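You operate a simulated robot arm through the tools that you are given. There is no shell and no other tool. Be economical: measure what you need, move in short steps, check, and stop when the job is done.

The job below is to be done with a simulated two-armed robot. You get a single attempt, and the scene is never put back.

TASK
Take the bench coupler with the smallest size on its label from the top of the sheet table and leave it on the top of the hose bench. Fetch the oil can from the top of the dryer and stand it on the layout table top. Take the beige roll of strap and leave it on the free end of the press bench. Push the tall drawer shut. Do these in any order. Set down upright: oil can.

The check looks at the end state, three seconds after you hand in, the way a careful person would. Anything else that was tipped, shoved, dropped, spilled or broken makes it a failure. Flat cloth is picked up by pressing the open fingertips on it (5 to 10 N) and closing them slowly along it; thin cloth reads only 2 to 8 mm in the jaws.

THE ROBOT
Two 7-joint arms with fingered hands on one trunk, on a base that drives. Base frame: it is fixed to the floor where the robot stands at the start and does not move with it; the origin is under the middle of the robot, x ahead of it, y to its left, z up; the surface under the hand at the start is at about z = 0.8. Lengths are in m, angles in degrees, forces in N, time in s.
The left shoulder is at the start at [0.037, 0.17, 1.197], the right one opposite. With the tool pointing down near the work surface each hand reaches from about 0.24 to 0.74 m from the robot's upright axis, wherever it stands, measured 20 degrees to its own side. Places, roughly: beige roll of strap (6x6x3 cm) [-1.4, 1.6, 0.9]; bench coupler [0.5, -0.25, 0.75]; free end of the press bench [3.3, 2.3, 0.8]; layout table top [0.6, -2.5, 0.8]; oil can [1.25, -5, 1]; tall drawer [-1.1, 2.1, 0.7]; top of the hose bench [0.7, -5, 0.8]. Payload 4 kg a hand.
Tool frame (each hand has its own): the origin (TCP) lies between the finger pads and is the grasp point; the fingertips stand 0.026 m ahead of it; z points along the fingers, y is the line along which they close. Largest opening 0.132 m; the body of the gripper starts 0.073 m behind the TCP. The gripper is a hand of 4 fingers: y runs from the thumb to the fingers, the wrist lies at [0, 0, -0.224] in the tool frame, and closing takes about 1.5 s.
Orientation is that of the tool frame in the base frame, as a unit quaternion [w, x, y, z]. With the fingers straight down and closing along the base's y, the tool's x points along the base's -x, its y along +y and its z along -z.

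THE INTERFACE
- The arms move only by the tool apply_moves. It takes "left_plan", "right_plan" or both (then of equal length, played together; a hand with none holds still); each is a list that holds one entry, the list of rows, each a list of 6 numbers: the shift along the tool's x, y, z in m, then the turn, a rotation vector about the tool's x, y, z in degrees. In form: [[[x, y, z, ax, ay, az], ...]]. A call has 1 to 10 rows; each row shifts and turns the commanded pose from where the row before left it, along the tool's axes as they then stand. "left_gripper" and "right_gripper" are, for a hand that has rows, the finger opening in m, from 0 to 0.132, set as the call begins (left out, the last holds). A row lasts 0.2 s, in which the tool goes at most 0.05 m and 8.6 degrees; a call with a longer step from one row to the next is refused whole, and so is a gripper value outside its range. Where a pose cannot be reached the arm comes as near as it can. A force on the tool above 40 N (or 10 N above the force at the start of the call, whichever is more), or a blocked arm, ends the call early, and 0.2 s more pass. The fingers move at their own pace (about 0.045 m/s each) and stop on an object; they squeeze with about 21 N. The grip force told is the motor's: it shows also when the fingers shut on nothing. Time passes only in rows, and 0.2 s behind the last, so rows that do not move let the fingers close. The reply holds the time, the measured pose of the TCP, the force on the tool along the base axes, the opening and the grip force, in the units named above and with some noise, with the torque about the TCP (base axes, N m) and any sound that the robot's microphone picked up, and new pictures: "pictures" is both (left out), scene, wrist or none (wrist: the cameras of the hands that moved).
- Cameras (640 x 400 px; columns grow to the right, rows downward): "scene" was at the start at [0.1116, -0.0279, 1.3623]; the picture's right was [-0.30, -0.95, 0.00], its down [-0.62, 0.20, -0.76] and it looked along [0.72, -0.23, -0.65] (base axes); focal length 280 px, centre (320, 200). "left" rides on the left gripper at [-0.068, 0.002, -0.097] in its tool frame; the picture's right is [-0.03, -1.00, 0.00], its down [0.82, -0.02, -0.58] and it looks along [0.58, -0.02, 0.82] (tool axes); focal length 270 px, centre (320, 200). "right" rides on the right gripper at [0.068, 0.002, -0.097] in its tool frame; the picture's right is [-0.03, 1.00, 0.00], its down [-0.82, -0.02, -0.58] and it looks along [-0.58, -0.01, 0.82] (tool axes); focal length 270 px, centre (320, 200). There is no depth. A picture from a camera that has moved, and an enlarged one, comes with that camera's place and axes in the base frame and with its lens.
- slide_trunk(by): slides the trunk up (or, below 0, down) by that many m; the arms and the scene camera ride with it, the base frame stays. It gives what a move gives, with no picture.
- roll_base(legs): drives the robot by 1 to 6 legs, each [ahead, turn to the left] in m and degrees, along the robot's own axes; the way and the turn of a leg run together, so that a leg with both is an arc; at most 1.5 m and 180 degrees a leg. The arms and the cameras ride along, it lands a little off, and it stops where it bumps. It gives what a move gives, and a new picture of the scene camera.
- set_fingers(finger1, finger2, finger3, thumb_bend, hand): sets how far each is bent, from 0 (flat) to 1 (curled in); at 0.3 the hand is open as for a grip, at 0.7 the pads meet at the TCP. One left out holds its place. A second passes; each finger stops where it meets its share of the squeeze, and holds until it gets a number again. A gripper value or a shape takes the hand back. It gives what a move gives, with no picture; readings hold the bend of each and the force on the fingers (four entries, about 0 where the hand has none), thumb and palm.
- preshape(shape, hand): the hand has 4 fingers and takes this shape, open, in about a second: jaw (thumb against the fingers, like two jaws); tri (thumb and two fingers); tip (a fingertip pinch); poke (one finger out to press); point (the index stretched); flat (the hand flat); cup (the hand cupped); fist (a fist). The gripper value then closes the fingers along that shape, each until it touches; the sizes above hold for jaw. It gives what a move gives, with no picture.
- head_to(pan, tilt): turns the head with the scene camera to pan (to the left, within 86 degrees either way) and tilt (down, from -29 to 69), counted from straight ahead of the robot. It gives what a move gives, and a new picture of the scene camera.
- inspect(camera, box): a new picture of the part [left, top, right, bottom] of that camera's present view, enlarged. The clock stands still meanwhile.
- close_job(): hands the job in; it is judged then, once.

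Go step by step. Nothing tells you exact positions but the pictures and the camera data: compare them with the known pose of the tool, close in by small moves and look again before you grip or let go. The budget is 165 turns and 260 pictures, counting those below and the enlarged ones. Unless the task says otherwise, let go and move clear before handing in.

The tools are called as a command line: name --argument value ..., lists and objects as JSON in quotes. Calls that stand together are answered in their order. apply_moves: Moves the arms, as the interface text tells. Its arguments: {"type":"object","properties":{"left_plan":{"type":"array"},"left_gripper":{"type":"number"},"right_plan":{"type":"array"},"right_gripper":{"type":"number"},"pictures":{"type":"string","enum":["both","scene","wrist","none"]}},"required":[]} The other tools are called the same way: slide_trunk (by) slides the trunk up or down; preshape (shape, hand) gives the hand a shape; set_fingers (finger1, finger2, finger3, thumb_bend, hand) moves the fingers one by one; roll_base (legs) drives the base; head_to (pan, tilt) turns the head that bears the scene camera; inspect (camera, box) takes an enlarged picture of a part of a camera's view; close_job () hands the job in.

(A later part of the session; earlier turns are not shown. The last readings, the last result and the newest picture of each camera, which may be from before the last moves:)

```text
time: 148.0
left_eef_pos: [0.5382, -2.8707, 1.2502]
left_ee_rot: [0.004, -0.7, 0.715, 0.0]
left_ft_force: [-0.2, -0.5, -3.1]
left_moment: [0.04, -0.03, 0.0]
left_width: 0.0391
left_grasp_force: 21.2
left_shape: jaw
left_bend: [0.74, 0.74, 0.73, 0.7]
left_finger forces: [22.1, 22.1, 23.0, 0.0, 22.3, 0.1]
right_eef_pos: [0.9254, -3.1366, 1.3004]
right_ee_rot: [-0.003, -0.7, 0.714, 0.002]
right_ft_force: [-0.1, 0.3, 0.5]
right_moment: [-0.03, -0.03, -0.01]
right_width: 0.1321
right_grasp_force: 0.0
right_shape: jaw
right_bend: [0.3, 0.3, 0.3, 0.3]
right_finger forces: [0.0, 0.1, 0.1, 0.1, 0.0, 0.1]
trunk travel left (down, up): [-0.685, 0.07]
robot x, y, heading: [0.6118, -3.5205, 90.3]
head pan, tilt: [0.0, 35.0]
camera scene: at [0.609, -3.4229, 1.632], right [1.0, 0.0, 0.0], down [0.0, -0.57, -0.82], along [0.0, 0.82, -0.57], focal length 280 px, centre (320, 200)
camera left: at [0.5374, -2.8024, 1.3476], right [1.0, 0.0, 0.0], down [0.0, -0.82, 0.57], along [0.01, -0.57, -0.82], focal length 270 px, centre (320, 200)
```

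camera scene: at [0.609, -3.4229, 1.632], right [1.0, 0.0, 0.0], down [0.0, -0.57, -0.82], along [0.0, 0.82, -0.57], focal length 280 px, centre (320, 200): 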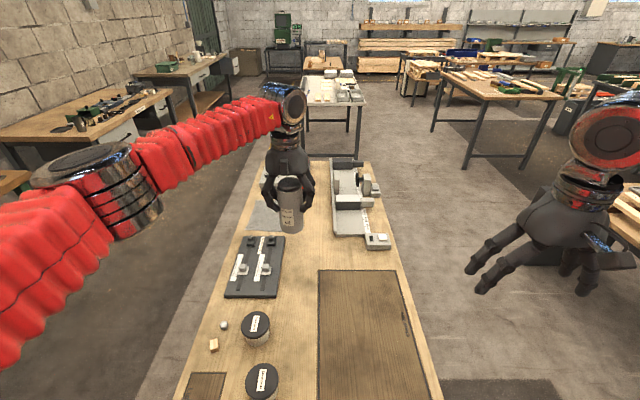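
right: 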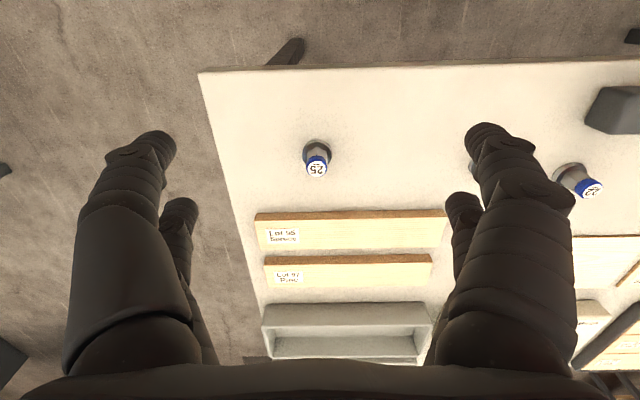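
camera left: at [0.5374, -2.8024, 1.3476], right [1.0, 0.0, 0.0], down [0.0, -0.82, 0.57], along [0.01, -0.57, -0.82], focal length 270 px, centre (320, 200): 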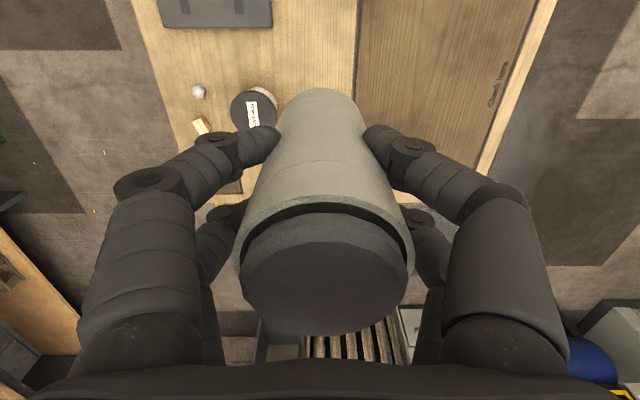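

The landing spot is clear on both sides. I'll descend.

apply_moves --left_plan '[[[0, 0, 0.045, 0, 0, 0], [0, 0, 0.045, 0, 0, 0], [0, 0, 0.045, 0, 0, 0], [0, 0, 0.045, 0, 0, 0], [0, 0, 0.045, 0, 0, 0], [0, 0, 0.045, 0, 0, 0], [0, 0, 0.03, 0, 0, 0], [0, 0, 0, 0, 0, 0]]]'

inspect --camera "scene" --box '[220, 190, 380, 350]'

```text
time: 149.8
left_eef_pos: [0.5375, -2.884, 0.9859]
left_ee_rot: [0.003, -0.698, 0.716, 0.0]
left_ft_force: [1.0, -0.1, -2.8]
left_moment: [0.03, 0.0, -0.02]
left_width: 0.0389
left_grasp_force: 21.2
left_shape: jaw
left_bend: [0.74, 0.74, 0.73, 0.7]
left_finger forces: [22.2, 21.6, 23.1, 0.0, 22.2, 0.0]
left hand out of reach, approached as far as the arm can: row 6, 7
right_eef_pos: [0.9273, -3.1371, 1.3007]
right_ee_rot: [-0.002, -0.7, 0.714, 0.002]
right_ft_force: [0.1, -0.5, 0.3]
right_moment: [0.02, 0.0, -0.03]
right_width: 0.1322
right_grasp_force: 0.0
right_shape: jaw
right_bend: [0.3, 0.3, 0.3, 0.3]
right_finger forces: [0.0, 0.0, 0.0, 0.0, 0.0, 0.0]
trunk travel left (down, up): [-0.685, 0.07]
robot x, y, heading: [0.6126, -3.5208, 90.4]
head pan, tilt: [0.0, 35.0]
camera scene: at [0.6104, -3.4225, 1.632], right [1.0, 0.0, 0.0], down [0.0, -0.57, -0.82], along [0.0, 0.82, -0.57], focal length 280 px, centre (320, 200)
camera left: at [0.5369, -2.8177, 1.0831], right [1.0, 0.0, 0.0], down [0.0, -0.82, 0.57], along [0.0, -0.57, -0.82], focal length 270 px, centre (320, 200)
```

scene: 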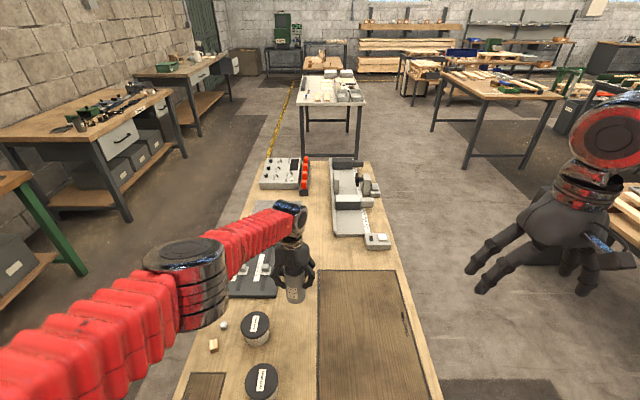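
left: 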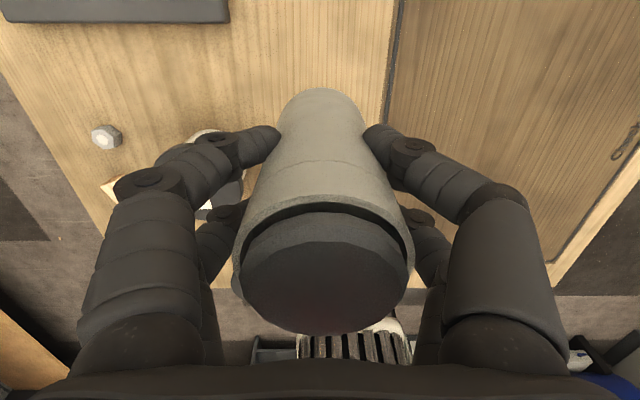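

```text
2.50 times, centred on (300, 270) of scene
camera zoom: at [0.6104, -3.4225, 1.632], right [1.0, 0.0, 0.0], down [0.0, -0.57, -0.82], along [0.0, 0.82, -0.57], focal length 701 px, centre (370, 25)
```

zoom: 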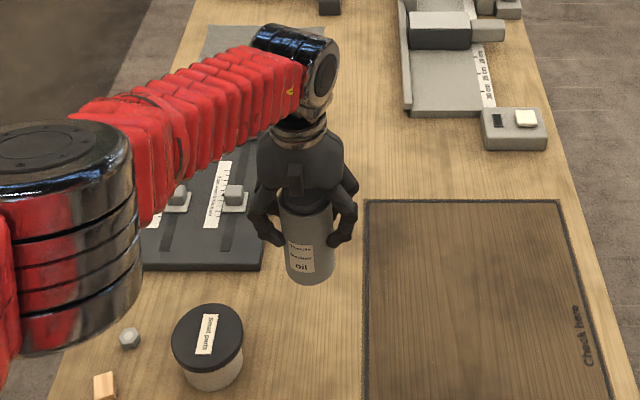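

The arm is at its lower reach limit with the raised trunk, so I'll lower the trunk for the rest.

slide_trunk --by -0.04

```text
time: 150.6
left_eef_pos: [0.5376, -2.8856, 0.945]
left_ee_rot: [0.003, -0.699, 0.715, 0.001]
left_ft_force: [-0.6, 1.0, -3.9]
left_moment: [-0.01, -0.02, -0.01]
left_width: 0.0388
left_grasp_force: 20.7
left_shape: jaw
left_bend: [0.74, 0.74, 0.73, 0.7]
left_finger forces: [22.0, 21.6, 23.2, 0.0, 22.1, 0.0]
right_eef_pos: [0.927, -3.1365, 1.2608]
right_ee_rot: [-0.002, -0.701, 0.713, 0.002]
right_ft_force: [0.5, -0.4, 0.8]
right_moment: [-0.01, -0.02, 0.0]
right_width: 0.1319
right_grasp_force: 0.0
right_shape: jaw
right_bend: [0.3, 0.3, 0.3, 0.3]
right_finger forces: [0.1, 0.0, 0.1, 0.0, 0.0, 0.1]
trunk travel left (down, up): [-0.645, 0.11]
robot x, y, heading: [0.6122, -3.523, 90.3]
head pan, tilt: [0.0, 35.0]
```

I'll raise the arm a little, lower the trunk more, then finish with fine arm steps.

apply_moves --left_plan '[[[0, 0, -0.04, 0, 0, 0], [0, 0, -0.04, 0, 0, 0], [0, 0, 0, 0, 0, 0]]]' --pictures "none"

slide_trunk --by -0.09

inspect --camera "scene" --box '[220, 160, 380, 320]'

```text
time: 151.4
left_eef_pos: [0.5365, -2.8848, 1.0254]
left_ee_rot: [0.003, -0.699, 0.715, 0.0]
left_ft_force: [0.3, 0.3, -3.3]
left_moment: [0.0, 0.01, 0.01]
left_width: 0.0389
left_grasp_force: 21.0
left_shape: jaw
left_bend: [0.74, 0.74, 0.73, 0.7]
left_finger forces: [22.0, 21.1, 23.2, 0.0, 21.9, 0.0]
right_eef_pos: [0.9283, -3.1352, 1.2593]
right_ee_rot: [-0.003, -0.701, 0.714, 0.003]
right_ft_force: [-1.1, -0.1, 0.1]
right_moment: [0.0, -0.01, 0.0]
right_width: 0.1319
right_grasp_force: 0.0
right_shape: jaw
right_bend: [0.3, 0.3, 0.3, 0.3]
right_finger forces: [0.0, 0.0, 0.0, 0.0, 0.0, 0.0]
trunk travel left (down, up): [-0.645, 0.11]
robot x, y, heading: [0.6143, -3.5193, 90.3]
head pan, tilt: [0.0, 35.0]
```

```text
time: 152.7
left_eef_pos: [0.5375, -2.8873, 0.9369]
left_ee_rot: [0.003, -0.699, 0.715, 0.0]
left_ft_force: [-0.6, 0.2, -3.1]
left_moment: [-0.01, -0.02, -0.03]
left_width: 0.0388
left_grasp_force: 20.6
left_shape: jaw
left_bend: [0.74, 0.74, 0.73, 0.7]
left_finger forces: [22.0, 21.0, 23.2, 0.0, 21.8, 0.1]
right_eef_pos: [0.9276, -3.1372, 1.1683]
right_ee_rot: [-0.003, -0.701, 0.713, 0.002]
right_ft_force: [-0.2, 0.0, -1.1]
right_moment: [0.02, -0.05, -0.01]
right_width: 0.132
right_grasp_force: 0.1
right_shape: jaw
right_bend: [0.3, 0.3, 0.3, 0.3]
right_finger forces: [0.0, 0.0, 0.1, 0.1, 0.0, 0.0]
trunk travel left (down, up): [-0.555, 0.2]
robot x, y, heading: [0.6158, -3.5241, 90.1]
head pan, tilt: [0.0, 35.0]
```

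```text
2.50 times, centred on (300, 240) of scene
camera zoom: at [0.6105, -3.4185, 1.5019], right [1.0, 0.0, 0.0], down [0.0, -0.57, -0.82], along [0.0, 0.82, -0.57], focal length 701 px, centre (370, 100)
```

zoom: 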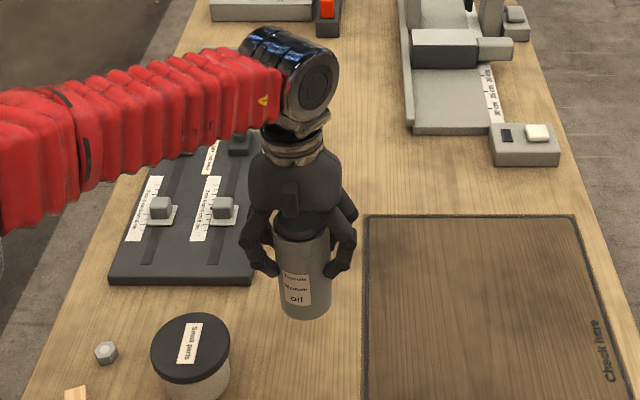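

Descending in 4 mm steps toward contact.

apply_moves --left_plan '[[[0, 0, 0.005, 0, 0, 0], [0, 0, 0.005, 0, 0, 0], [0, 0, 0.005, 0, 0, 0], [0, 0, 0.005, 0, 0, 0], [0, 0, 0.004, 0, 0, 0], [0, 0, 0.004, 0, 0, 0], [0, 0, 0, 0, 0, 0]]]' --pictures "none"

inspect --camera "scene" --box '[260, 200, 340, 300]'

```text
time: 154.3
left_eef_pos: [0.5353, -2.8859, 0.9072]
left_ee_rot: [0.004, -0.699, 0.715, 0.0]
left_ft_force: [-0.2, 0.3, -3.2]
left_moment: [0.04, -0.02, -0.01]
left_width: 0.039
left_grasp_force: 20.4
left_shape: jaw
left_bend: [0.74, 0.74, 0.73, 0.7]
left_finger forces: [22.1, 21.2, 23.2, 0.0, 21.9, 0.0]
right_eef_pos: [0.9264, -3.1365, 1.1694]
right_ee_rot: [-0.003, -0.7, 0.714, 0.003]
right_ft_force: [0.1, 0.8, 0.2]
right_moment: [-0.01, 0.0, -0.02]
right_width: 0.1323
right_grasp_force: 0.0
right_shape: jaw
right_bend: [0.3, 0.3, 0.3, 0.3]
right_finger forces: [0.1, 0.0, 0.0, 0.1, 0.0, 0.1]
trunk travel left (down, up): [-0.555, 0.2]
robot x, y, heading: [0.6099, -3.5231, 90.0]
head pan, tilt: [0.0, 35.0]
```

```text
4.00 times, centred on (300, 250) of scene
camera zoom: at [0.6105, -3.418, 1.5018], right [1.0, 0.0, 0.0], down [0.0, -0.57, -0.82], along [0.0, 0.82, -0.57], focal length 1121 px, centre (400, 0)
```

zoom: 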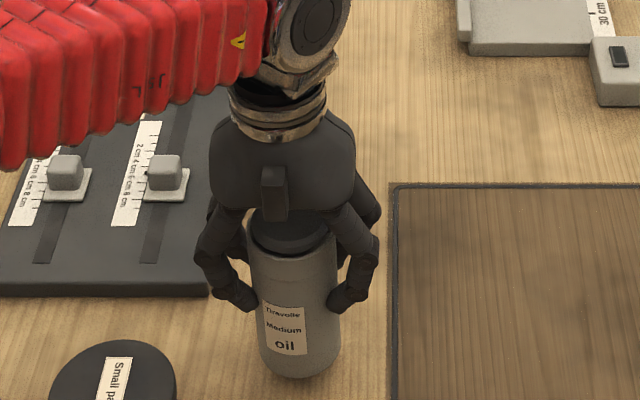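

apply_moves --left_plan '[[[0, 0, 0.003, 0, 0, 0], [0, 0, 0.003, 0, 0, 0], [0, 0, 0.003, 0, 0, 0], [0, 0, 0.003, 0, 0, 0], [0, 0, 0, 0, 0, 0]]]' --pictures "none"

```text
time: 155.5
left_eef_pos: [0.5371, -2.885, 0.8962]
left_ee_rot: [0.003, -0.699, 0.715, 0.001]
left_ft_force: [0.4, 0.0, -2.5]
left_moment: [0.01, -0.02, -0.03]
left_width: 0.0391
left_grasp_force: 20.9
left_shape: jaw
left_bend: [0.74, 0.74, 0.73, 0.7]
left_finger forces: [22.0, 21.1, 23.2, 0.0, 21.9, 0.0]
right_eef_pos: [0.9269, -3.1354, 1.1693]
right_ee_rot: [-0.003, -0.7, 0.714, 0.002]
right_ft_force: [0.0, 0.4, -0.8]
right_moment: [0.02, 0.0, -0.01]
right_width: 0.132
right_grasp_force: 0.1
right_shape: jaw
right_bend: [0.3, 0.3, 0.3, 0.3]
right_finger forces: [0.0, 0.1, 0.1, 0.0, 0.1, 0.1]
trunk travel left (down, up): [-0.555, 0.2]
robot x, y, heading: [0.6091, -3.524, 90.1]
head pan, tilt: [0.0, 35.0]
```

apply_moves --left_plan '[[[0, 0, 0.003, 0, 0, 0], [0, 0, 0.003, 0, 0, 0], [0, 0, 0.003, 0, 0, 0], [0, 0, 0, 0, 0, 0]]]' --pictures "none"

inspect --camera "scene" --box '[260, 200, 340, 300]'

```text
time: 156.5
left_eef_pos: [0.5373, -2.886, 0.8867]
left_ee_rot: [0.003, -0.699, 0.715, 0.0]
left_ft_force: [-0.3, -0.6, -3.0]
left_moment: [0.03, 0.01, -0.01]
left_width: 0.0387
left_grasp_force: 21.3
left_shape: jaw
left_bend: [0.74, 0.74, 0.73, 0.7]
left_finger forces: [21.9, 21.1, 23.2, 0.0, 22.0, 0.1]
right_eef_pos: [0.9273, -3.1364, 1.1697]
right_ee_rot: [-0.002, -0.7, 0.714, 0.002]
right_ft_force: [-0.9, -0.4, -0.4]
right_moment: [0.03, 0.01, -0.02]
right_width: 0.132
right_grasp_force: 0.0
right_shape: jaw
right_bend: [0.3, 0.3, 0.3, 0.3]
right_finger forces: [0.1, 0.0, 0.0, 0.1, 0.0, 0.1]
trunk travel left (down, up): [-0.555, 0.2]
robot x, y, heading: [0.615, -3.5185, 90.2]
head pan, tilt: [0.0, 35.0]
```

```text
4.00 times, centred on (300, 250) of scene
camera zoom: at [0.6105, -3.418, 1.5018], right [1.0, 0.0, 0.0], down [0.0, -0.57, -0.82], along [0.0, 0.82, -0.57], focal length 1121 px, centre (400, 0)
```

zoom: 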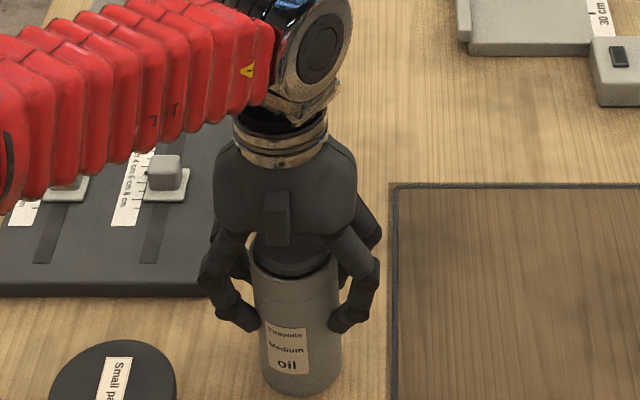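

apply_moves --left_plan '[[[0, 0, 0.003, 0, 0, 0], [0, 0, 0.003, 0, 0, 0], [0, 0, 0.002, 0, 0, 0], [0, 0, 0, 0, 0, 0]]]' --pictures "none"

```text
time: 157.5
left_eef_pos: [0.5391, -2.8854, 0.8848]
left_ee_rot: [0.007, -0.699, 0.715, 0.002]
left_ft_force: [-3.0, 2.5, 36.6]
left_moment: [0.1, 0.1, -0.1]
left_width: 0.0397
left_grasp_force: 21.0
left_shape: jaw
left_bend: [0.74, 0.74, 0.74, 0.7]
left_finger forces: [26.4, 25.8, 25.5, 0.0, 25.0, 0.0]
right_eef_pos: [0.9268, -3.1399, 1.1706]
right_ee_rot: [-0.001, -0.701, 0.714, 0.004]
right_ft_force: [-0.1, -0.1, 0.1]
right_moment: [0.02, 0.0, 0.01]
right_width: 0.132
right_grasp_force: 0.0
right_shape: jaw
right_bend: [0.3, 0.3, 0.3, 0.3]
right_finger forces: [0.1, 0.0, 0.1, 0.0, 0.0, 0.1]
trunk travel left (down, up): [-0.555, 0.2]
robot x, y, heading: [0.6136, -3.5225, 90.1]
head pan, tilt: [0.0, 35.0]
```

Contact at TCP z ≈ 0.885. I'll relieve the pressure, then open modestly.

apply_moves --left_plan '[[[0, 0, -0.003, 0, 0, 0], [0, 0, -0.003, 0, 0, 0], [0, 0, 0, 0, 0, 0]]]' --pictures "none"

apply_moves --left_plan '[[[0, 0, 0, 0, 0, 0], [0, 0, 0, 0, 0, 0], [0, 0, 0, 0, 0, 0], [0, 0, 0, 0, 0, 0], [0, 0, 0, 0, 0, 0]]]' --left_gripper 0.09 --pictures "wrist"

```text
time: 158.3
left_eef_pos: [0.5366, -2.887, 0.8859]
left_ee_rot: [0.003, -0.698, 0.716, 0.0]
left_ft_force: [1.6, 7.2, 13.6]
left_moment: [0.19, 0.0, 0.0]
left_width: 0.0399
left_grasp_force: 20.9
left_shape: jaw
left_bend: [0.74, 0.74, 0.74, 0.7]
left_finger forces: [25.2, 23.7, 24.4, 0.0, 25.6, 0.0]
right_eef_pos: [0.9278, -3.1373, 1.1699]
right_ee_rot: [-0.001, -0.7, 0.714, 0.003]
right_ft_force: [0.5, 1.0, -0.4]
right_moment: [-0.01, -0.01, 0.05]
right_width: 0.132
right_grasp_force: 0.0
right_shape: jaw
right_bend: [0.3, 0.3, 0.3, 0.3]
right_finger forces: [0.0, 0.1, 0.0, 0.0, 0.0, 0.1]
trunk travel left (down, up): [-0.555, 0.2]
robot x, y, heading: [0.61, -3.5204, 90.2]
head pan, tilt: [0.0, 35.0]
```

```text
time: 159.5
left_eef_pos: [0.5369, -2.8851, 0.8854]
left_ee_rot: [0.003, -0.698, 0.716, 0.001]
left_ft_force: [-0.2, 0.4, -0.1]
left_moment: [-0.03, -0.01, 0.02]
left_width: 0.0901
left_grasp_force: 0.0
left_shape: jaw
left_bend: [0.69, 0.69, 0.69, 0.6]
left_finger forces: [0.0, 0.1, 0.0, 0.0, 0.0, 0.0]
right_eef_pos: [0.9268, -3.1363, 1.1696]
right_ee_rot: [-0.002, -0.7, 0.714, 0.003]
right_ft_force: [0.0, -0.3, -0.3]
right_moment: [0.03, -0.02, 0.0]
right_width: 0.1319
right_grasp_force: 0.1
right_shape: jaw
right_bend: [0.3, 0.3, 0.3, 0.3]
right_finger forces: [0.0, 0.1, 0.0, 0.0, 0.0, 0.0]
trunk travel left (down, up): [-0.555, 0.2]
robot x, y, heading: [0.6116, -3.5175, 90.1]
head pan, tilt: [0.0, 35.0]
camera left: at [0.5368, -2.8182, 0.9824], right [1.0, 0.0, 0.0], down [0.0, -0.82, 0.57], along [0.0, -0.57, -0.82], focal length 270 px, centre (320, 200)
```

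left: 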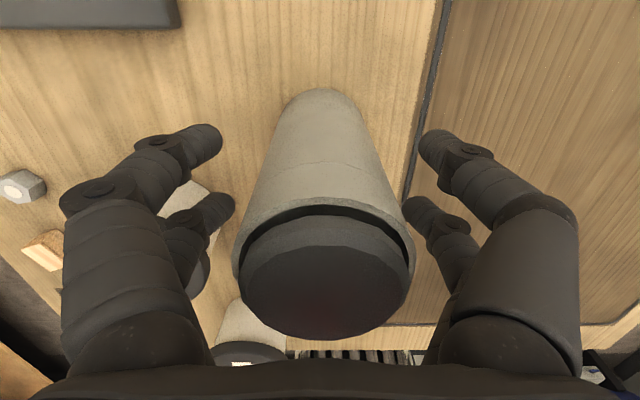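

Released and free. I'll rise straight up and check the can.

apply_moves --left_plan '[[[0, 0, -0.02, 0, 0, 0], [0, 0, -0.04, 0, 0, 0], [0, 0, -0.045, 0, 0, 0], [0, 0, -0.045, 0, 0, 0], [0, 0, -0.045, 0, 0, 0], [0.03, 0, -0.035, 0, 0, 0], [0.04, 0.02, 0, 0, 0, 0], [0.04, 0.02, 0, 0, 0, 0], [0.04, 0.02, 0, 0, 0, 0], [0.04, 0.02, 0, 0, 0, 0]]]' --pictures "scene"

```text
time: 161.7
left_eef_pos: [0.4513, -3.0761, 1.1149]
left_ee_rot: [0.004, -0.699, 0.715, 0.0]
left_ft_force: [-0.1, -0.2, -0.5]
left_moment: [0.03, 0.0, -0.02]
left_width: 0.0898
left_grasp_force: 0.0
left_shape: jaw
left_bend: [0.69, 0.69, 0.69, 0.6]
left_finger forces: [0.0, 0.0, 0.0, 0.1, 0.0, 0.1]
right_eef_pos: [0.9262, -3.1381, 1.1701]
right_ee_rot: [-0.002, -0.7, 0.714, 0.002]
right_ft_force: [-0.3, -0.6, 0.2]
right_moment: [0.02, -0.02, 0.02]
right_width: 0.1322
right_grasp_force: 0.1
right_shape: jaw
right_bend: [0.3, 0.3, 0.3, 0.3]
right_finger forces: [0.1, 0.0, 0.1, 0.0, 0.0, 0.1]
trunk travel left (down, up): [-0.555, 0.2]
robot x, y, heading: [0.6129, -3.5174, 90.3]
head pan, tilt: [0.0, 35.0]
camera scene: at [0.6096, -3.4198, 1.5019], right [1.0, 0.0, 0.0], down [0.0, -0.57, -0.82], along [0.0, 0.82, -0.57], focal length 280 px, centre (320, 200)
```

scene: 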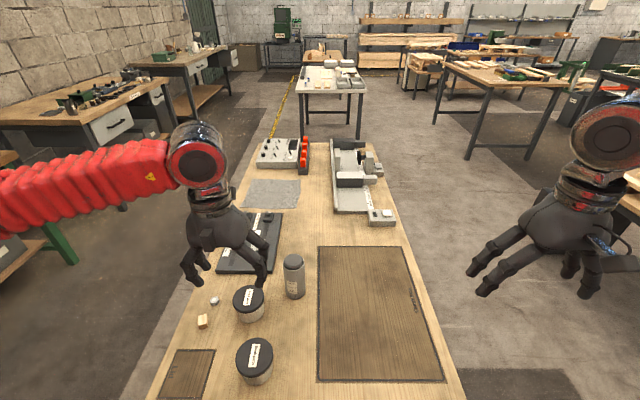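

The can stands upright on the layout table. Next are the roll and the drawer: I'll back out, go west, then north up the corridor.

roll_base --legs '[[-0.38, 0]]'

roll_base --legs '[[0, 45]]'

roll_base --legs '[[0, 44]]'

roll_base --legs '[[0.88, 0]]'

roll_base --legs '[[0, -45]]'

roll_base --legs '[[0, -45]]'

```text
time: 164.1
left_eef_pos: [0.4548, -3.4558, 1.1148]
left_ee_rot: [0.002, -0.697, 0.717, 0.0]
left_ft_force: [0.0, 0.1, -0.6]
left_moment: [-0.01, 0.04, 0.0]
left_width: 0.0898
left_grasp_force: 0.1
left_shape: jaw
left_bend: [0.69, 0.69, 0.69, 0.6]
left_finger forces: [0.0, 0.1, 0.0, 0.0, 0.0, 0.0]
right_eef_pos: [0.93, -3.5198, 1.1699]
right_ee_rot: [-0.001, -0.699, 0.716, 0.003]
right_ft_force: [0.3, 0.0, -0.3]
right_moment: [0.05, -0.01, 0.03]
right_width: 0.132
right_grasp_force: 0.1
right_shape: jaw
right_bend: [0.3, 0.3, 0.3, 0.3]
right_finger forces: [0.0, 0.0, 0.0, 0.0, 0.0, 0.0]
trunk travel left (down, up): [-0.555, 0.2]
robot x, y, heading: [0.6106, -3.9031, 89.6]
head pan, tilt: [0.0, 35.0]
camera scene: at [0.6111, -3.7996, 1.5019], right [1.0, 0.0, 0.0], down [0.0, -0.57, -0.82], along [0.0, 0.82, -0.57], focal length 280 px, centre (320, 200)
```

scene: 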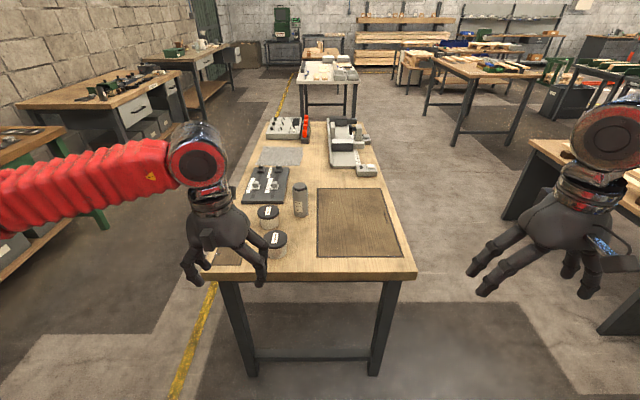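

```text
time: 166.7
left_eef_pos: [0.1929, -3.6815, 1.1146]
left_ee_rot: [-0.004, 0.91, -0.414, -0.001]
left_ft_force: [0.5, -0.6, 0.3]
left_moment: [-0.02, -0.01, -0.02]
left_width: 0.0903
left_grasp_force: 0.1
left_shape: jaw
left_bend: [0.69, 0.69, 0.69, 0.6]
left_finger forces: [0.0, 0.0, 0.0, 0.1, 0.0, 0.0]
right_eef_pos: [0.5854, -3.4034, 1.1714]
right_ee_rot: [0.004, 0.911, -0.412, -0.002]
right_ft_force: [-0.2, -0.7, 1.1]
right_moment: [0.01, -0.04, -0.01]
right_width: 0.1319
right_grasp_force: 0.1
right_shape: jaw
right_bend: [0.3, 0.3, 0.3, 0.3]
right_finger forces: [0.0, 0.0, 0.0, 0.1, 0.1, 0.1]
trunk travel left (down, up): [-0.555, 0.2]
robot x, y, heading: [0.6409, -3.8744, 133.3]
head pan, tilt: [0.0, 35.0]
stopped in leg 1: the robot was blocked; the commanded pose is now the measured one
camera scene: at [0.5659, -3.8032, 1.5018], right [0.73, 0.69, 0.0], down [0.39, -0.42, -0.82], along [-0.56, 0.6, -0.57], focal length 280 px, centre (320, 200)
```

scene: 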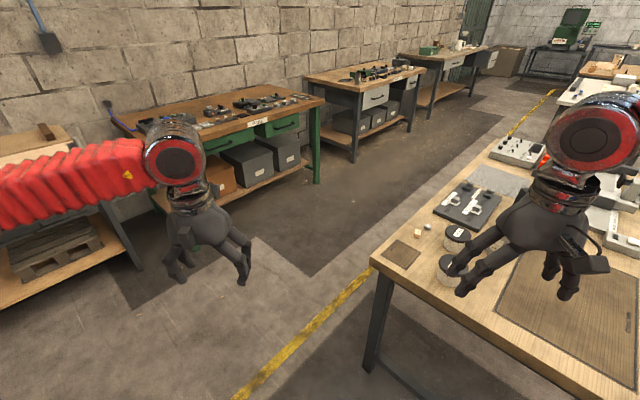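

```text
time: 169.4
left_eef_pos: [0.1743, -4.0375, 1.1166]
left_ee_rot: [-0.003, 0.999, -0.054, -0.003]
left_ft_force: [-0.5, 0.0, -0.5]
left_moment: [-0.01, -0.05, 0.01]
left_width: 0.0901
left_grasp_force: 0.1
left_shape: jaw
left_bend: [0.69, 0.69, 0.69, 0.6]
left_finger forces: [0.0, 0.1, 0.1, 0.0, 0.0, 0.0]
right_eef_pos: [0.2751, -3.5686, 1.1705]
right_ee_rot: [0.004, 0.999, -0.051, 0.001]
right_ft_force: [-0.5, 0.0, -0.2]
right_moment: [0.01, -0.03, 0.02]
right_width: 0.132
right_grasp_force: 0.1
right_shape: jaw
right_bend: [0.3, 0.3, 0.3, 0.3]
right_finger forces: [0.0, 0.1, 0.0, 0.1, 0.0, 0.0]
trunk travel left (down, up): [-0.555, 0.2]
robot x, y, heading: [0.6367, -3.8344, 176.5]
head pan, tilt: [0.0, 35.0]
stopped in leg 1: the robot was blocked; the commanded pose is now the measured one
camera scene: at [0.5329, -3.8327, 1.5018], right [0.06, 1.0, 0.0], down [0.57, -0.04, -0.82], along [-0.82, 0.05, -0.57], focal length 280 px, centre (320, 200)
```

scene: 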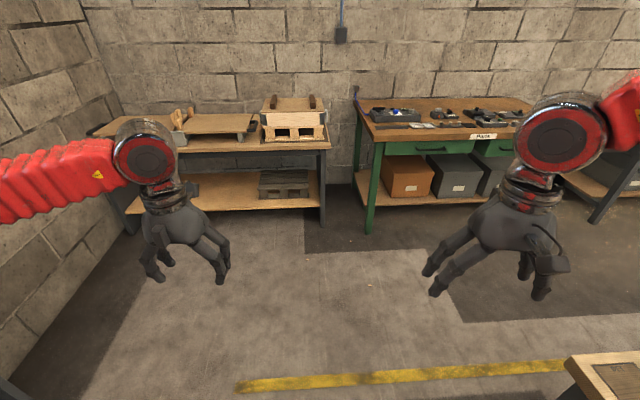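

```text
time: 174.2
left_eef_pos: [-0.7043, -3.9804, 1.1159]
left_ee_rot: [-0.003, 0.999, -0.053, -0.002]
left_ft_force: [0.0, -0.6, 0.3]
left_moment: [-0.01, -0.01, -0.04]
left_width: 0.0901
left_grasp_force: 0.2
left_shape: jaw
left_bend: [0.69, 0.69, 0.69, 0.6]
left_finger forces: [0.0, 0.0, 0.0, 0.1, 0.0, 0.0]
right_eef_pos: [-0.6069, -3.5121, 1.1704]
right_ee_rot: [0.004, 0.999, -0.049, 0.001]
right_ft_force: [0.0, 0.1, -0.2]
right_moment: [0.0, -0.05, 0.0]
right_width: 0.132
right_grasp_force: 0.1
right_shape: jaw
right_bend: [0.3, 0.3, 0.3, 0.3]
right_finger forces: [0.1, 0.0, 0.0, 0.0, 0.0, 0.0]
trunk travel left (down, up): [-0.555, 0.2]
robot x, y, heading: [-0.237, -3.7744, 176.6]
head pan, tilt: [0.0, 35.0]
camera scene: at [-0.3471, -3.7752, 1.5018], right [0.06, 1.0, 0.0], down [0.57, -0.04, -0.82], along [-0.82, 0.05, -0.57], focal length 280 px, centre (320, 200)
```

scene: 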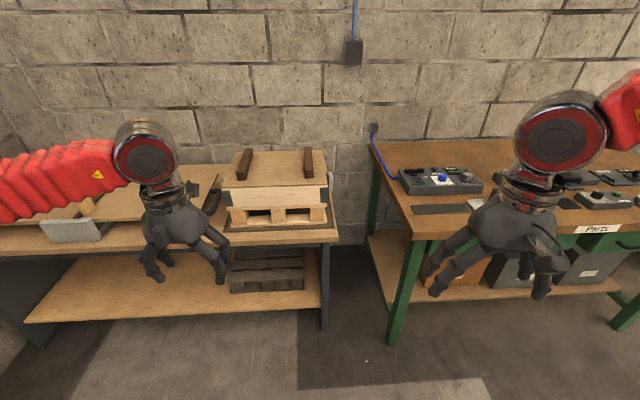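

```text
time: 176.9
left_eef_pos: [-0.7129, -3.5965, 1.1169]
left_ee_rot: [-0.003, 0.903, -0.429, -0.002]
left_ft_force: [-0.1, -0.1, 0.1]
left_moment: [-0.01, -0.01, 0.01]
left_width: 0.09
left_grasp_force: 0.1
left_shape: jaw
left_bend: [0.69, 0.69, 0.69, 0.6]
left_finger forces: [0.0, 0.0, 0.0, 0.1, 0.0, 0.1]
right_eef_pos: [-0.3125, -3.3325, 1.1718]
right_ee_rot: [0.004, 0.905, -0.426, -0.001]
right_ft_force: [0.6, 0.3, -0.8]
right_moment: [-0.02, -0.01, -0.01]
right_width: 0.1324
right_grasp_force: 0.2
right_shape: jaw
right_bend: [0.3, 0.3, 0.3, 0.3]
right_finger forces: [0.0, 0.1, 0.0, 0.0, 0.0, 0.0]
trunk travel left (down, up): [-0.555, 0.2]
robot x, y, heading: [-0.2688, -3.809, 131.8]
head pan, tilt: [0.0, 35.0]
camera scene: at [-0.3429, -3.73, 1.5018], right [0.74, 0.67, 0.0], down [0.38, -0.43, -0.82], along [-0.55, 0.61, -0.57], focal length 280 px, centre (320, 200)
```

scene: 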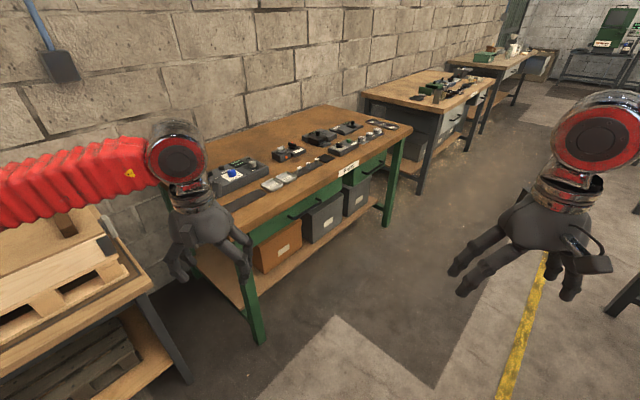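

```text
time: 179.6
left_eef_pos: [-0.4336, -3.3475, 1.1182]
left_ee_rot: [0.003, -0.67, 0.742, 0.0]
left_ft_force: [0.5, -0.3, -0.5]
left_moment: [-0.01, -0.02, 0.0]
left_width: 0.09
left_grasp_force: 0.1
left_shape: jaw
left_bend: [0.69, 0.69, 0.69, 0.6]
left_finger forces: [0.1, 0.1, 0.0, 0.0, 0.0, 0.1]
right_eef_pos: [0.035, -3.444, 1.1722]
right_ee_rot: [-0.004, -0.672, 0.74, 0.003]
right_ft_force: [-0.2, 0.5, -0.2]
right_moment: [-0.03, 0.02, -0.02]
right_width: 0.132
right_grasp_force: 0.1
right_shape: jaw
right_bend: [0.3, 0.3, 0.3, 0.3]
right_finger forces: [0.0, 0.0, 0.1, 0.1, 0.0, 0.1]
trunk travel left (down, up): [-0.555, 0.2]
robot x, y, heading: [-0.3173, -3.803, 87.1]
head pan, tilt: [0.0, 35.0]
camera scene: at [-0.3112, -3.7024, 1.5018], right [1.0, -0.05, 0.0], down [-0.03, -0.57, -0.82], along [0.04, 0.82, -0.57], focal length 280 px, centre (320, 200)
```

scene: 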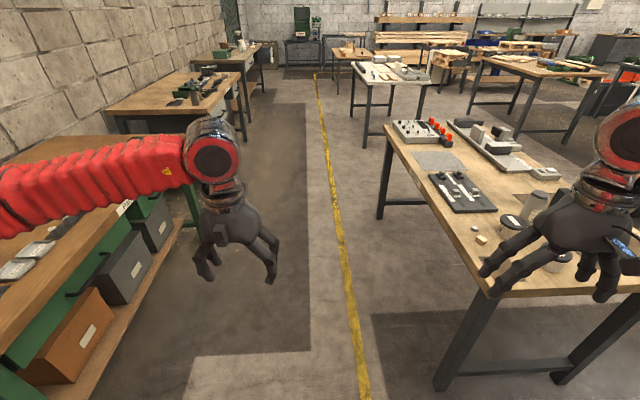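

I'm in the corridor facing north, with the can standing on the table at right. I'll drive up in legs, keeping x ≈ -0.4.

roll_base --legs '[[0, 7], [1.3, 0], [0, -4], [1.4, 0], [1.3, 0]]'

```text
time: 200.3
left_eef_pos: [-0.5216, 0.6575, 1.1179]
left_ee_rot: [0.004, -0.682, 0.732, -0.001]
left_ft_force: [0.1, 0.6, 0.2]
left_moment: [-0.01, 0.01, 0.0]
left_width: 0.09
left_grasp_force: 0.1
left_shape: jaw
left_bend: [0.69, 0.69, 0.69, 0.6]
left_finger forces: [0.0, 0.0, 0.0, 0.0, 0.0, 0.1]
right_eef_pos: [-0.0495, 0.577, 1.1728]
right_ee_rot: [-0.004, -0.684, 0.729, 0.003]
right_ft_force: [-0.8, 0.4, 0.0]
right_moment: [-0.03, 0.01, 0.03]
right_width: 0.1319
right_grasp_force: 0.1
right_shape: jaw
right_bend: [0.3, 0.3, 0.3, 0.3]
right_finger forces: [0.1, 0.1, 0.0, 0.1, 0.0, 0.0]
trunk travel left (down, up): [-0.555, 0.2]
robot x, y, heading: [-0.3871, 0.2084, 88.8]
head pan, tilt: [0.0, 35.0]
camera scene: at [-0.3871, 0.307, 1.5018], right [1.0, -0.02, 0.0], down [-0.01, -0.57, -0.82], along [0.02, 0.82, -0.57], focal length 280 px, centre (320, 200)
```

scene: 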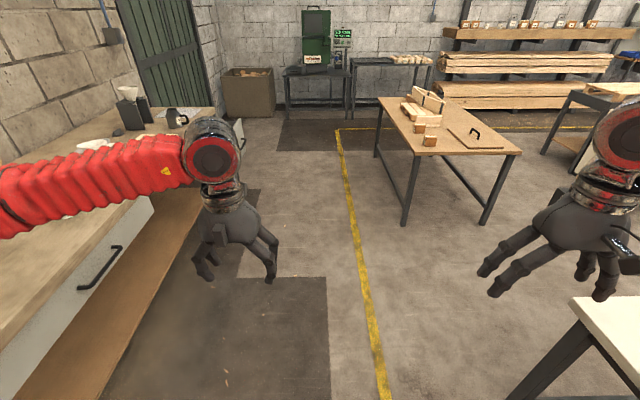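

The bench with the roll is at left and the open drawer is ahead-left. I'll look left.

head_to --pan 40 --tilt 30

```text
time: 201.3
left_eef_pos: [-0.5224, 0.6571, 1.1191]
left_ee_rot: [0.003, -0.682, 0.732, 0.001]
left_ft_force: [0.2, 0.7, 0.1]
left_moment: [0.02, -0.01, 0.0]
left_width: 0.0898
left_grasp_force: 0.0
left_shape: jaw
left_bend: [0.69, 0.69, 0.69, 0.6]
left_finger forces: [0.0, 0.0, 0.0, 0.1, 0.0, 0.1]
right_eef_pos: [-0.0495, 0.5754, 1.1718]
right_ee_rot: [-0.003, -0.684, 0.729, 0.004]
right_ft_force: [0.4, 0.1, -0.3]
right_moment: [-0.04, -0.03, 0.0]
right_width: 0.132
right_grasp_force: 0.1
right_shape: jaw
right_bend: [0.3, 0.3, 0.3, 0.3]
right_finger forces: [0.1, 0.1, 0.0, 0.1, 0.1, 0.0]
trunk travel left (down, up): [-0.555, 0.2]
robot x, y, heading: [-0.3888, 0.203, 89.0]
head pan, tilt: [40.0, 30.0]
camera scene: at [-0.4456, 0.2889, 1.5096], right [0.78, 0.63, 0.0], down [0.31, -0.39, -0.87], along [-0.54, 0.67, -0.5], focal length 280 px, centre (320, 200)
```

scene: 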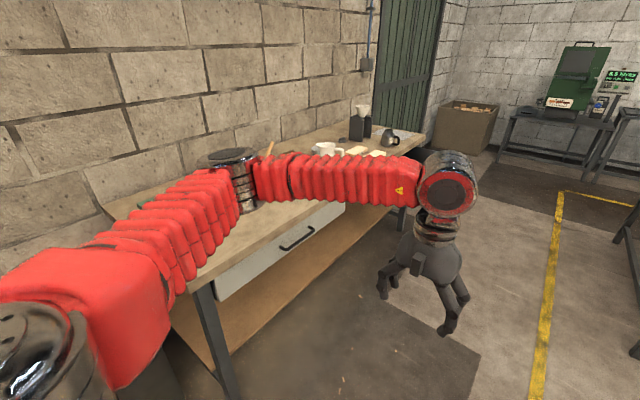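

I'll go forward to y ≈ 1.4 and turn to face the bench (west).

roll_base --legs '[[1.15, 0]]'

roll_base --legs '[[0, 45]]'

roll_base --legs '[[0, 46]]'

head_to --pan 0 --tilt 35

```text
time: 207.2
left_eef_pos: [-0.4978, 1.7955, 1.1185]
left_ee_rot: [0.004, -0.681, 0.732, 0.0]
left_ft_force: [-1.0, 0.3, -0.3]
left_moment: [0.0, 0.01, -0.03]
left_width: 0.0898
left_grasp_force: 0.1
left_shape: jaw
left_bend: [0.69, 0.69, 0.69, 0.6]
left_finger forces: [0.0, 0.0, 0.1, 0.0, 0.0, 0.0]
right_eef_pos: [-0.0276, 1.7127, 1.1728]
right_ee_rot: [-0.004, -0.685, 0.729, 0.003]
right_ft_force: [-0.2, -0.5, -0.6]
right_moment: [0.01, -0.02, 0.03]
right_width: 0.1321
right_grasp_force: 0.0
right_shape: jaw
right_bend: [0.3, 0.3, 0.3, 0.3]
right_finger forces: [0.0, 0.0, 0.0, 0.0, 0.0, 0.0]
trunk travel left (down, up): [-0.555, 0.2]
robot x, y, heading: [-0.3604, 1.3407, 89.0]
head pan, tilt: [40.0, 30.0]
camera scene: at [-0.4235, 1.427, 1.5096], right [0.78, 0.63, 0.0], down [0.31, -0.39, -0.87], along [-0.54, 0.67, -0.5], focal length 280 px, centre (320, 200)
```

scene: 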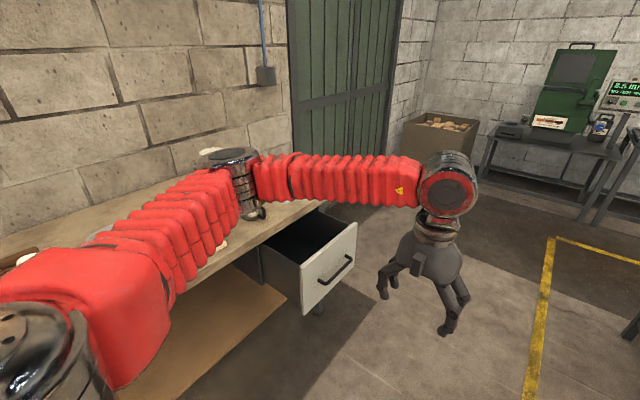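

```text
time: 209.9
left_eef_pos: [-0.7831, 1.5652, 1.1197]
left_ee_rot: [-0.003, 0.911, -0.413, -0.002]
left_ft_force: [-0.4, 0.2, 0.3]
left_moment: [-0.04, -0.03, 0.03]
left_width: 0.09
left_grasp_force: 0.1
left_shape: jaw
left_bend: [0.69, 0.69, 0.69, 0.6]
left_finger forces: [0.1, 0.0, 0.1, 0.1, 0.1, 0.1]
right_eef_pos: [-0.3918, 1.8433, 1.1738]
right_ee_rot: [0.005, 0.912, -0.41, -0.002]
right_ft_force: [-0.3, -0.5, -0.7]
right_moment: [0.05, -0.04, 0.01]
right_width: 0.1322
right_grasp_force: 0.1
right_shape: jaw
right_bend: [0.3, 0.3, 0.3, 0.3]
right_finger forces: [0.1, 0.0, 0.0, 0.1, 0.1, 0.0]
trunk travel left (down, up): [-0.555, 0.2]
robot x, y, heading: [-0.3352, 1.375, 134.6]
head pan, tilt: [40.0, 30.0]
camera scene: at [-0.4391, 1.3902, 1.5096], right [0.1, 0.99, 0.0], down [0.5, -0.05, -0.87], along [-0.86, 0.09, -0.5], focal length 280 px, centre (320, 200)
```

scene: 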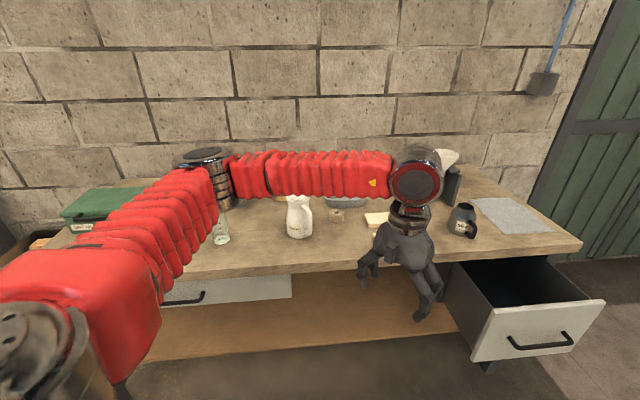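

```text
time: 212.7
left_eef_pos: [-0.7855, 1.1856, 1.1196]
left_ee_rot: [-0.003, 1.0, -0.025, -0.003]
left_ft_force: [0.3, -0.1, 0.1]
left_moment: [-0.05, 0.03, 0.02]
left_width: 0.0897
left_grasp_force: 0.1
left_shape: jaw
left_bend: [0.69, 0.69, 0.69, 0.6]
left_finger forces: [0.1, 0.1, 0.0, 0.0, 0.0, 0.1]
right_eef_pos: [-0.7147, 1.6589, 1.1741]
right_ee_rot: [0.005, 1.0, -0.021, 0.001]
right_ft_force: [-0.1, 0.6, 0.0]
right_moment: [-0.02, 0.0, -0.02]
right_width: 0.1322
right_grasp_force: 0.0
right_shape: jaw
right_bend: [0.3, 0.3, 0.3, 0.3]
right_finger forces: [0.1, 0.1, 0.1, 0.1, 0.0, 0.0]
trunk travel left (down, up): [-0.555, 0.2]
robot x, y, heading: [-0.3387, 1.4124, 179.6]
head pan, tilt: [40.0, 30.0]
camera scene: at [-0.4251, 1.3544, 1.5096], right [-0.64, 0.77, 0.0], down [0.39, 0.32, -0.87], along [-0.67, -0.55, -0.5], focal length 280 px, centre (320, 200)
```

scene: 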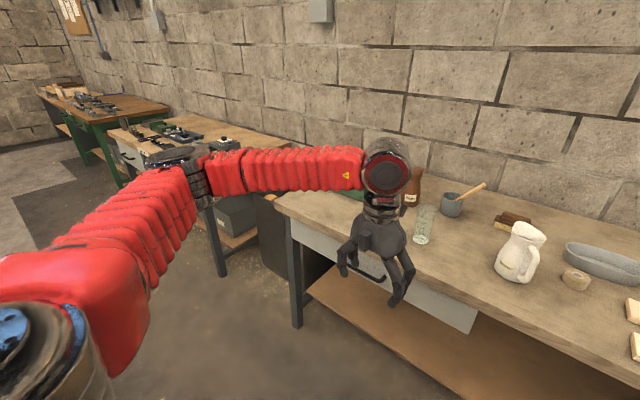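

```text
time: 213.8
left_eef_pos: [-0.7849, 1.1846, 1.1194]
left_ee_rot: [-0.004, 1.0, -0.025, -0.003]
left_ft_force: [-0.3, -0.1, -0.1]
left_moment: [0.05, 0.0, 0.03]
left_width: 0.09
left_grasp_force: 0.1
left_shape: jaw
left_bend: [0.69, 0.69, 0.69, 0.6]
left_finger forces: [0.0, 0.0, 0.1, 0.0, 0.0, 0.0]
right_eef_pos: [-0.7138, 1.6576, 1.1761]
right_ee_rot: [0.005, 1.0, -0.021, 0.0]
right_ft_force: [0.2, -0.3, -0.3]
right_moment: [0.0, 0.01, -0.01]
right_width: 0.1317
right_grasp_force: 0.1
right_shape: jaw
right_bend: [0.3, 0.3, 0.3, 0.3]
right_finger forces: [0.0, 0.1, 0.0, 0.1, 0.0, 0.0]
trunk travel left (down, up): [-0.555, 0.2]
robot x, y, heading: [-0.3333, 1.4116, 179.7]
head pan, tilt: [0.0, 35.0]
camera scene: at [-0.4423, 1.4104, 1.5018], right [0.0, 1.0, 0.0], down [0.57, 0.0, -0.82], along [-0.82, 0.0, -0.57], focal length 280 px, centre (320, 200)
```

scene: 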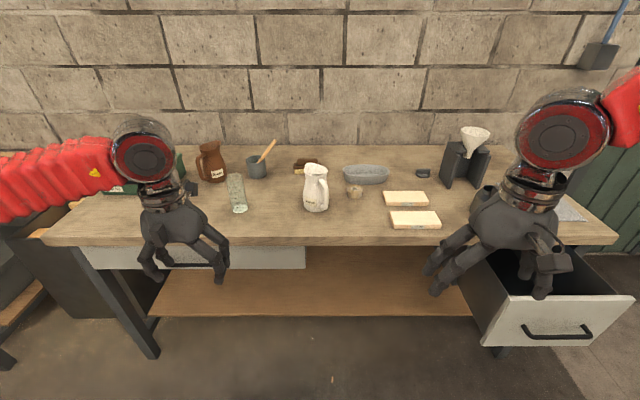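

I see the whole bench now. I'll zoom in to find the beige roll.

inspect --camera "scene" --box '[280, 130, 460, 240]'

inspect --camera "scene" --box '[420, 110, 640, 360]'

```text
3.56 times, centred on (370, 185) of scene
camera zoom: at [-0.4423, 1.4104, 1.5018], right [0.0, 1.0, 0.0], down [0.57, 0.0, -0.82], along [-0.82, 0.0, -0.57], focal length 997 px, centre (142, 253)
```

zoom: 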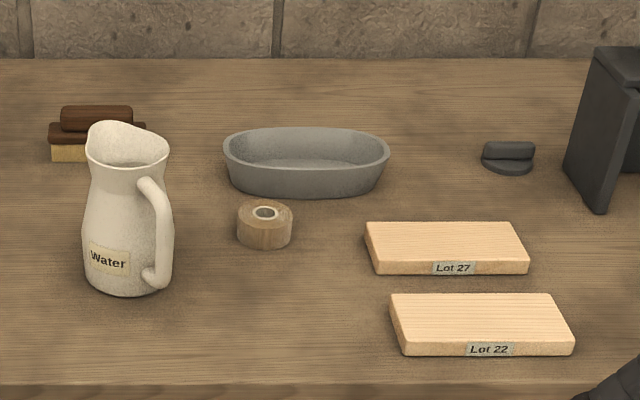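

```text
1.60 times, centred on (530, 235) of scene
camera zoom: at [-0.4423, 1.4104, 1.5018], right [0.0, 1.0, 0.0], down [0.57, 0.0, -0.82], along [-0.82, 0.0, -0.57], focal length 448 px, centre (-16, 144)
```

zoom: 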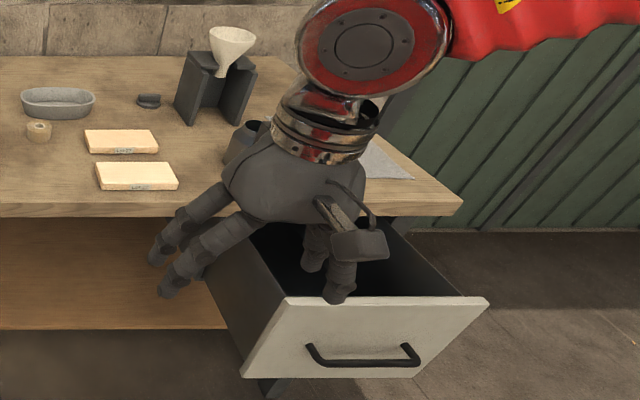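

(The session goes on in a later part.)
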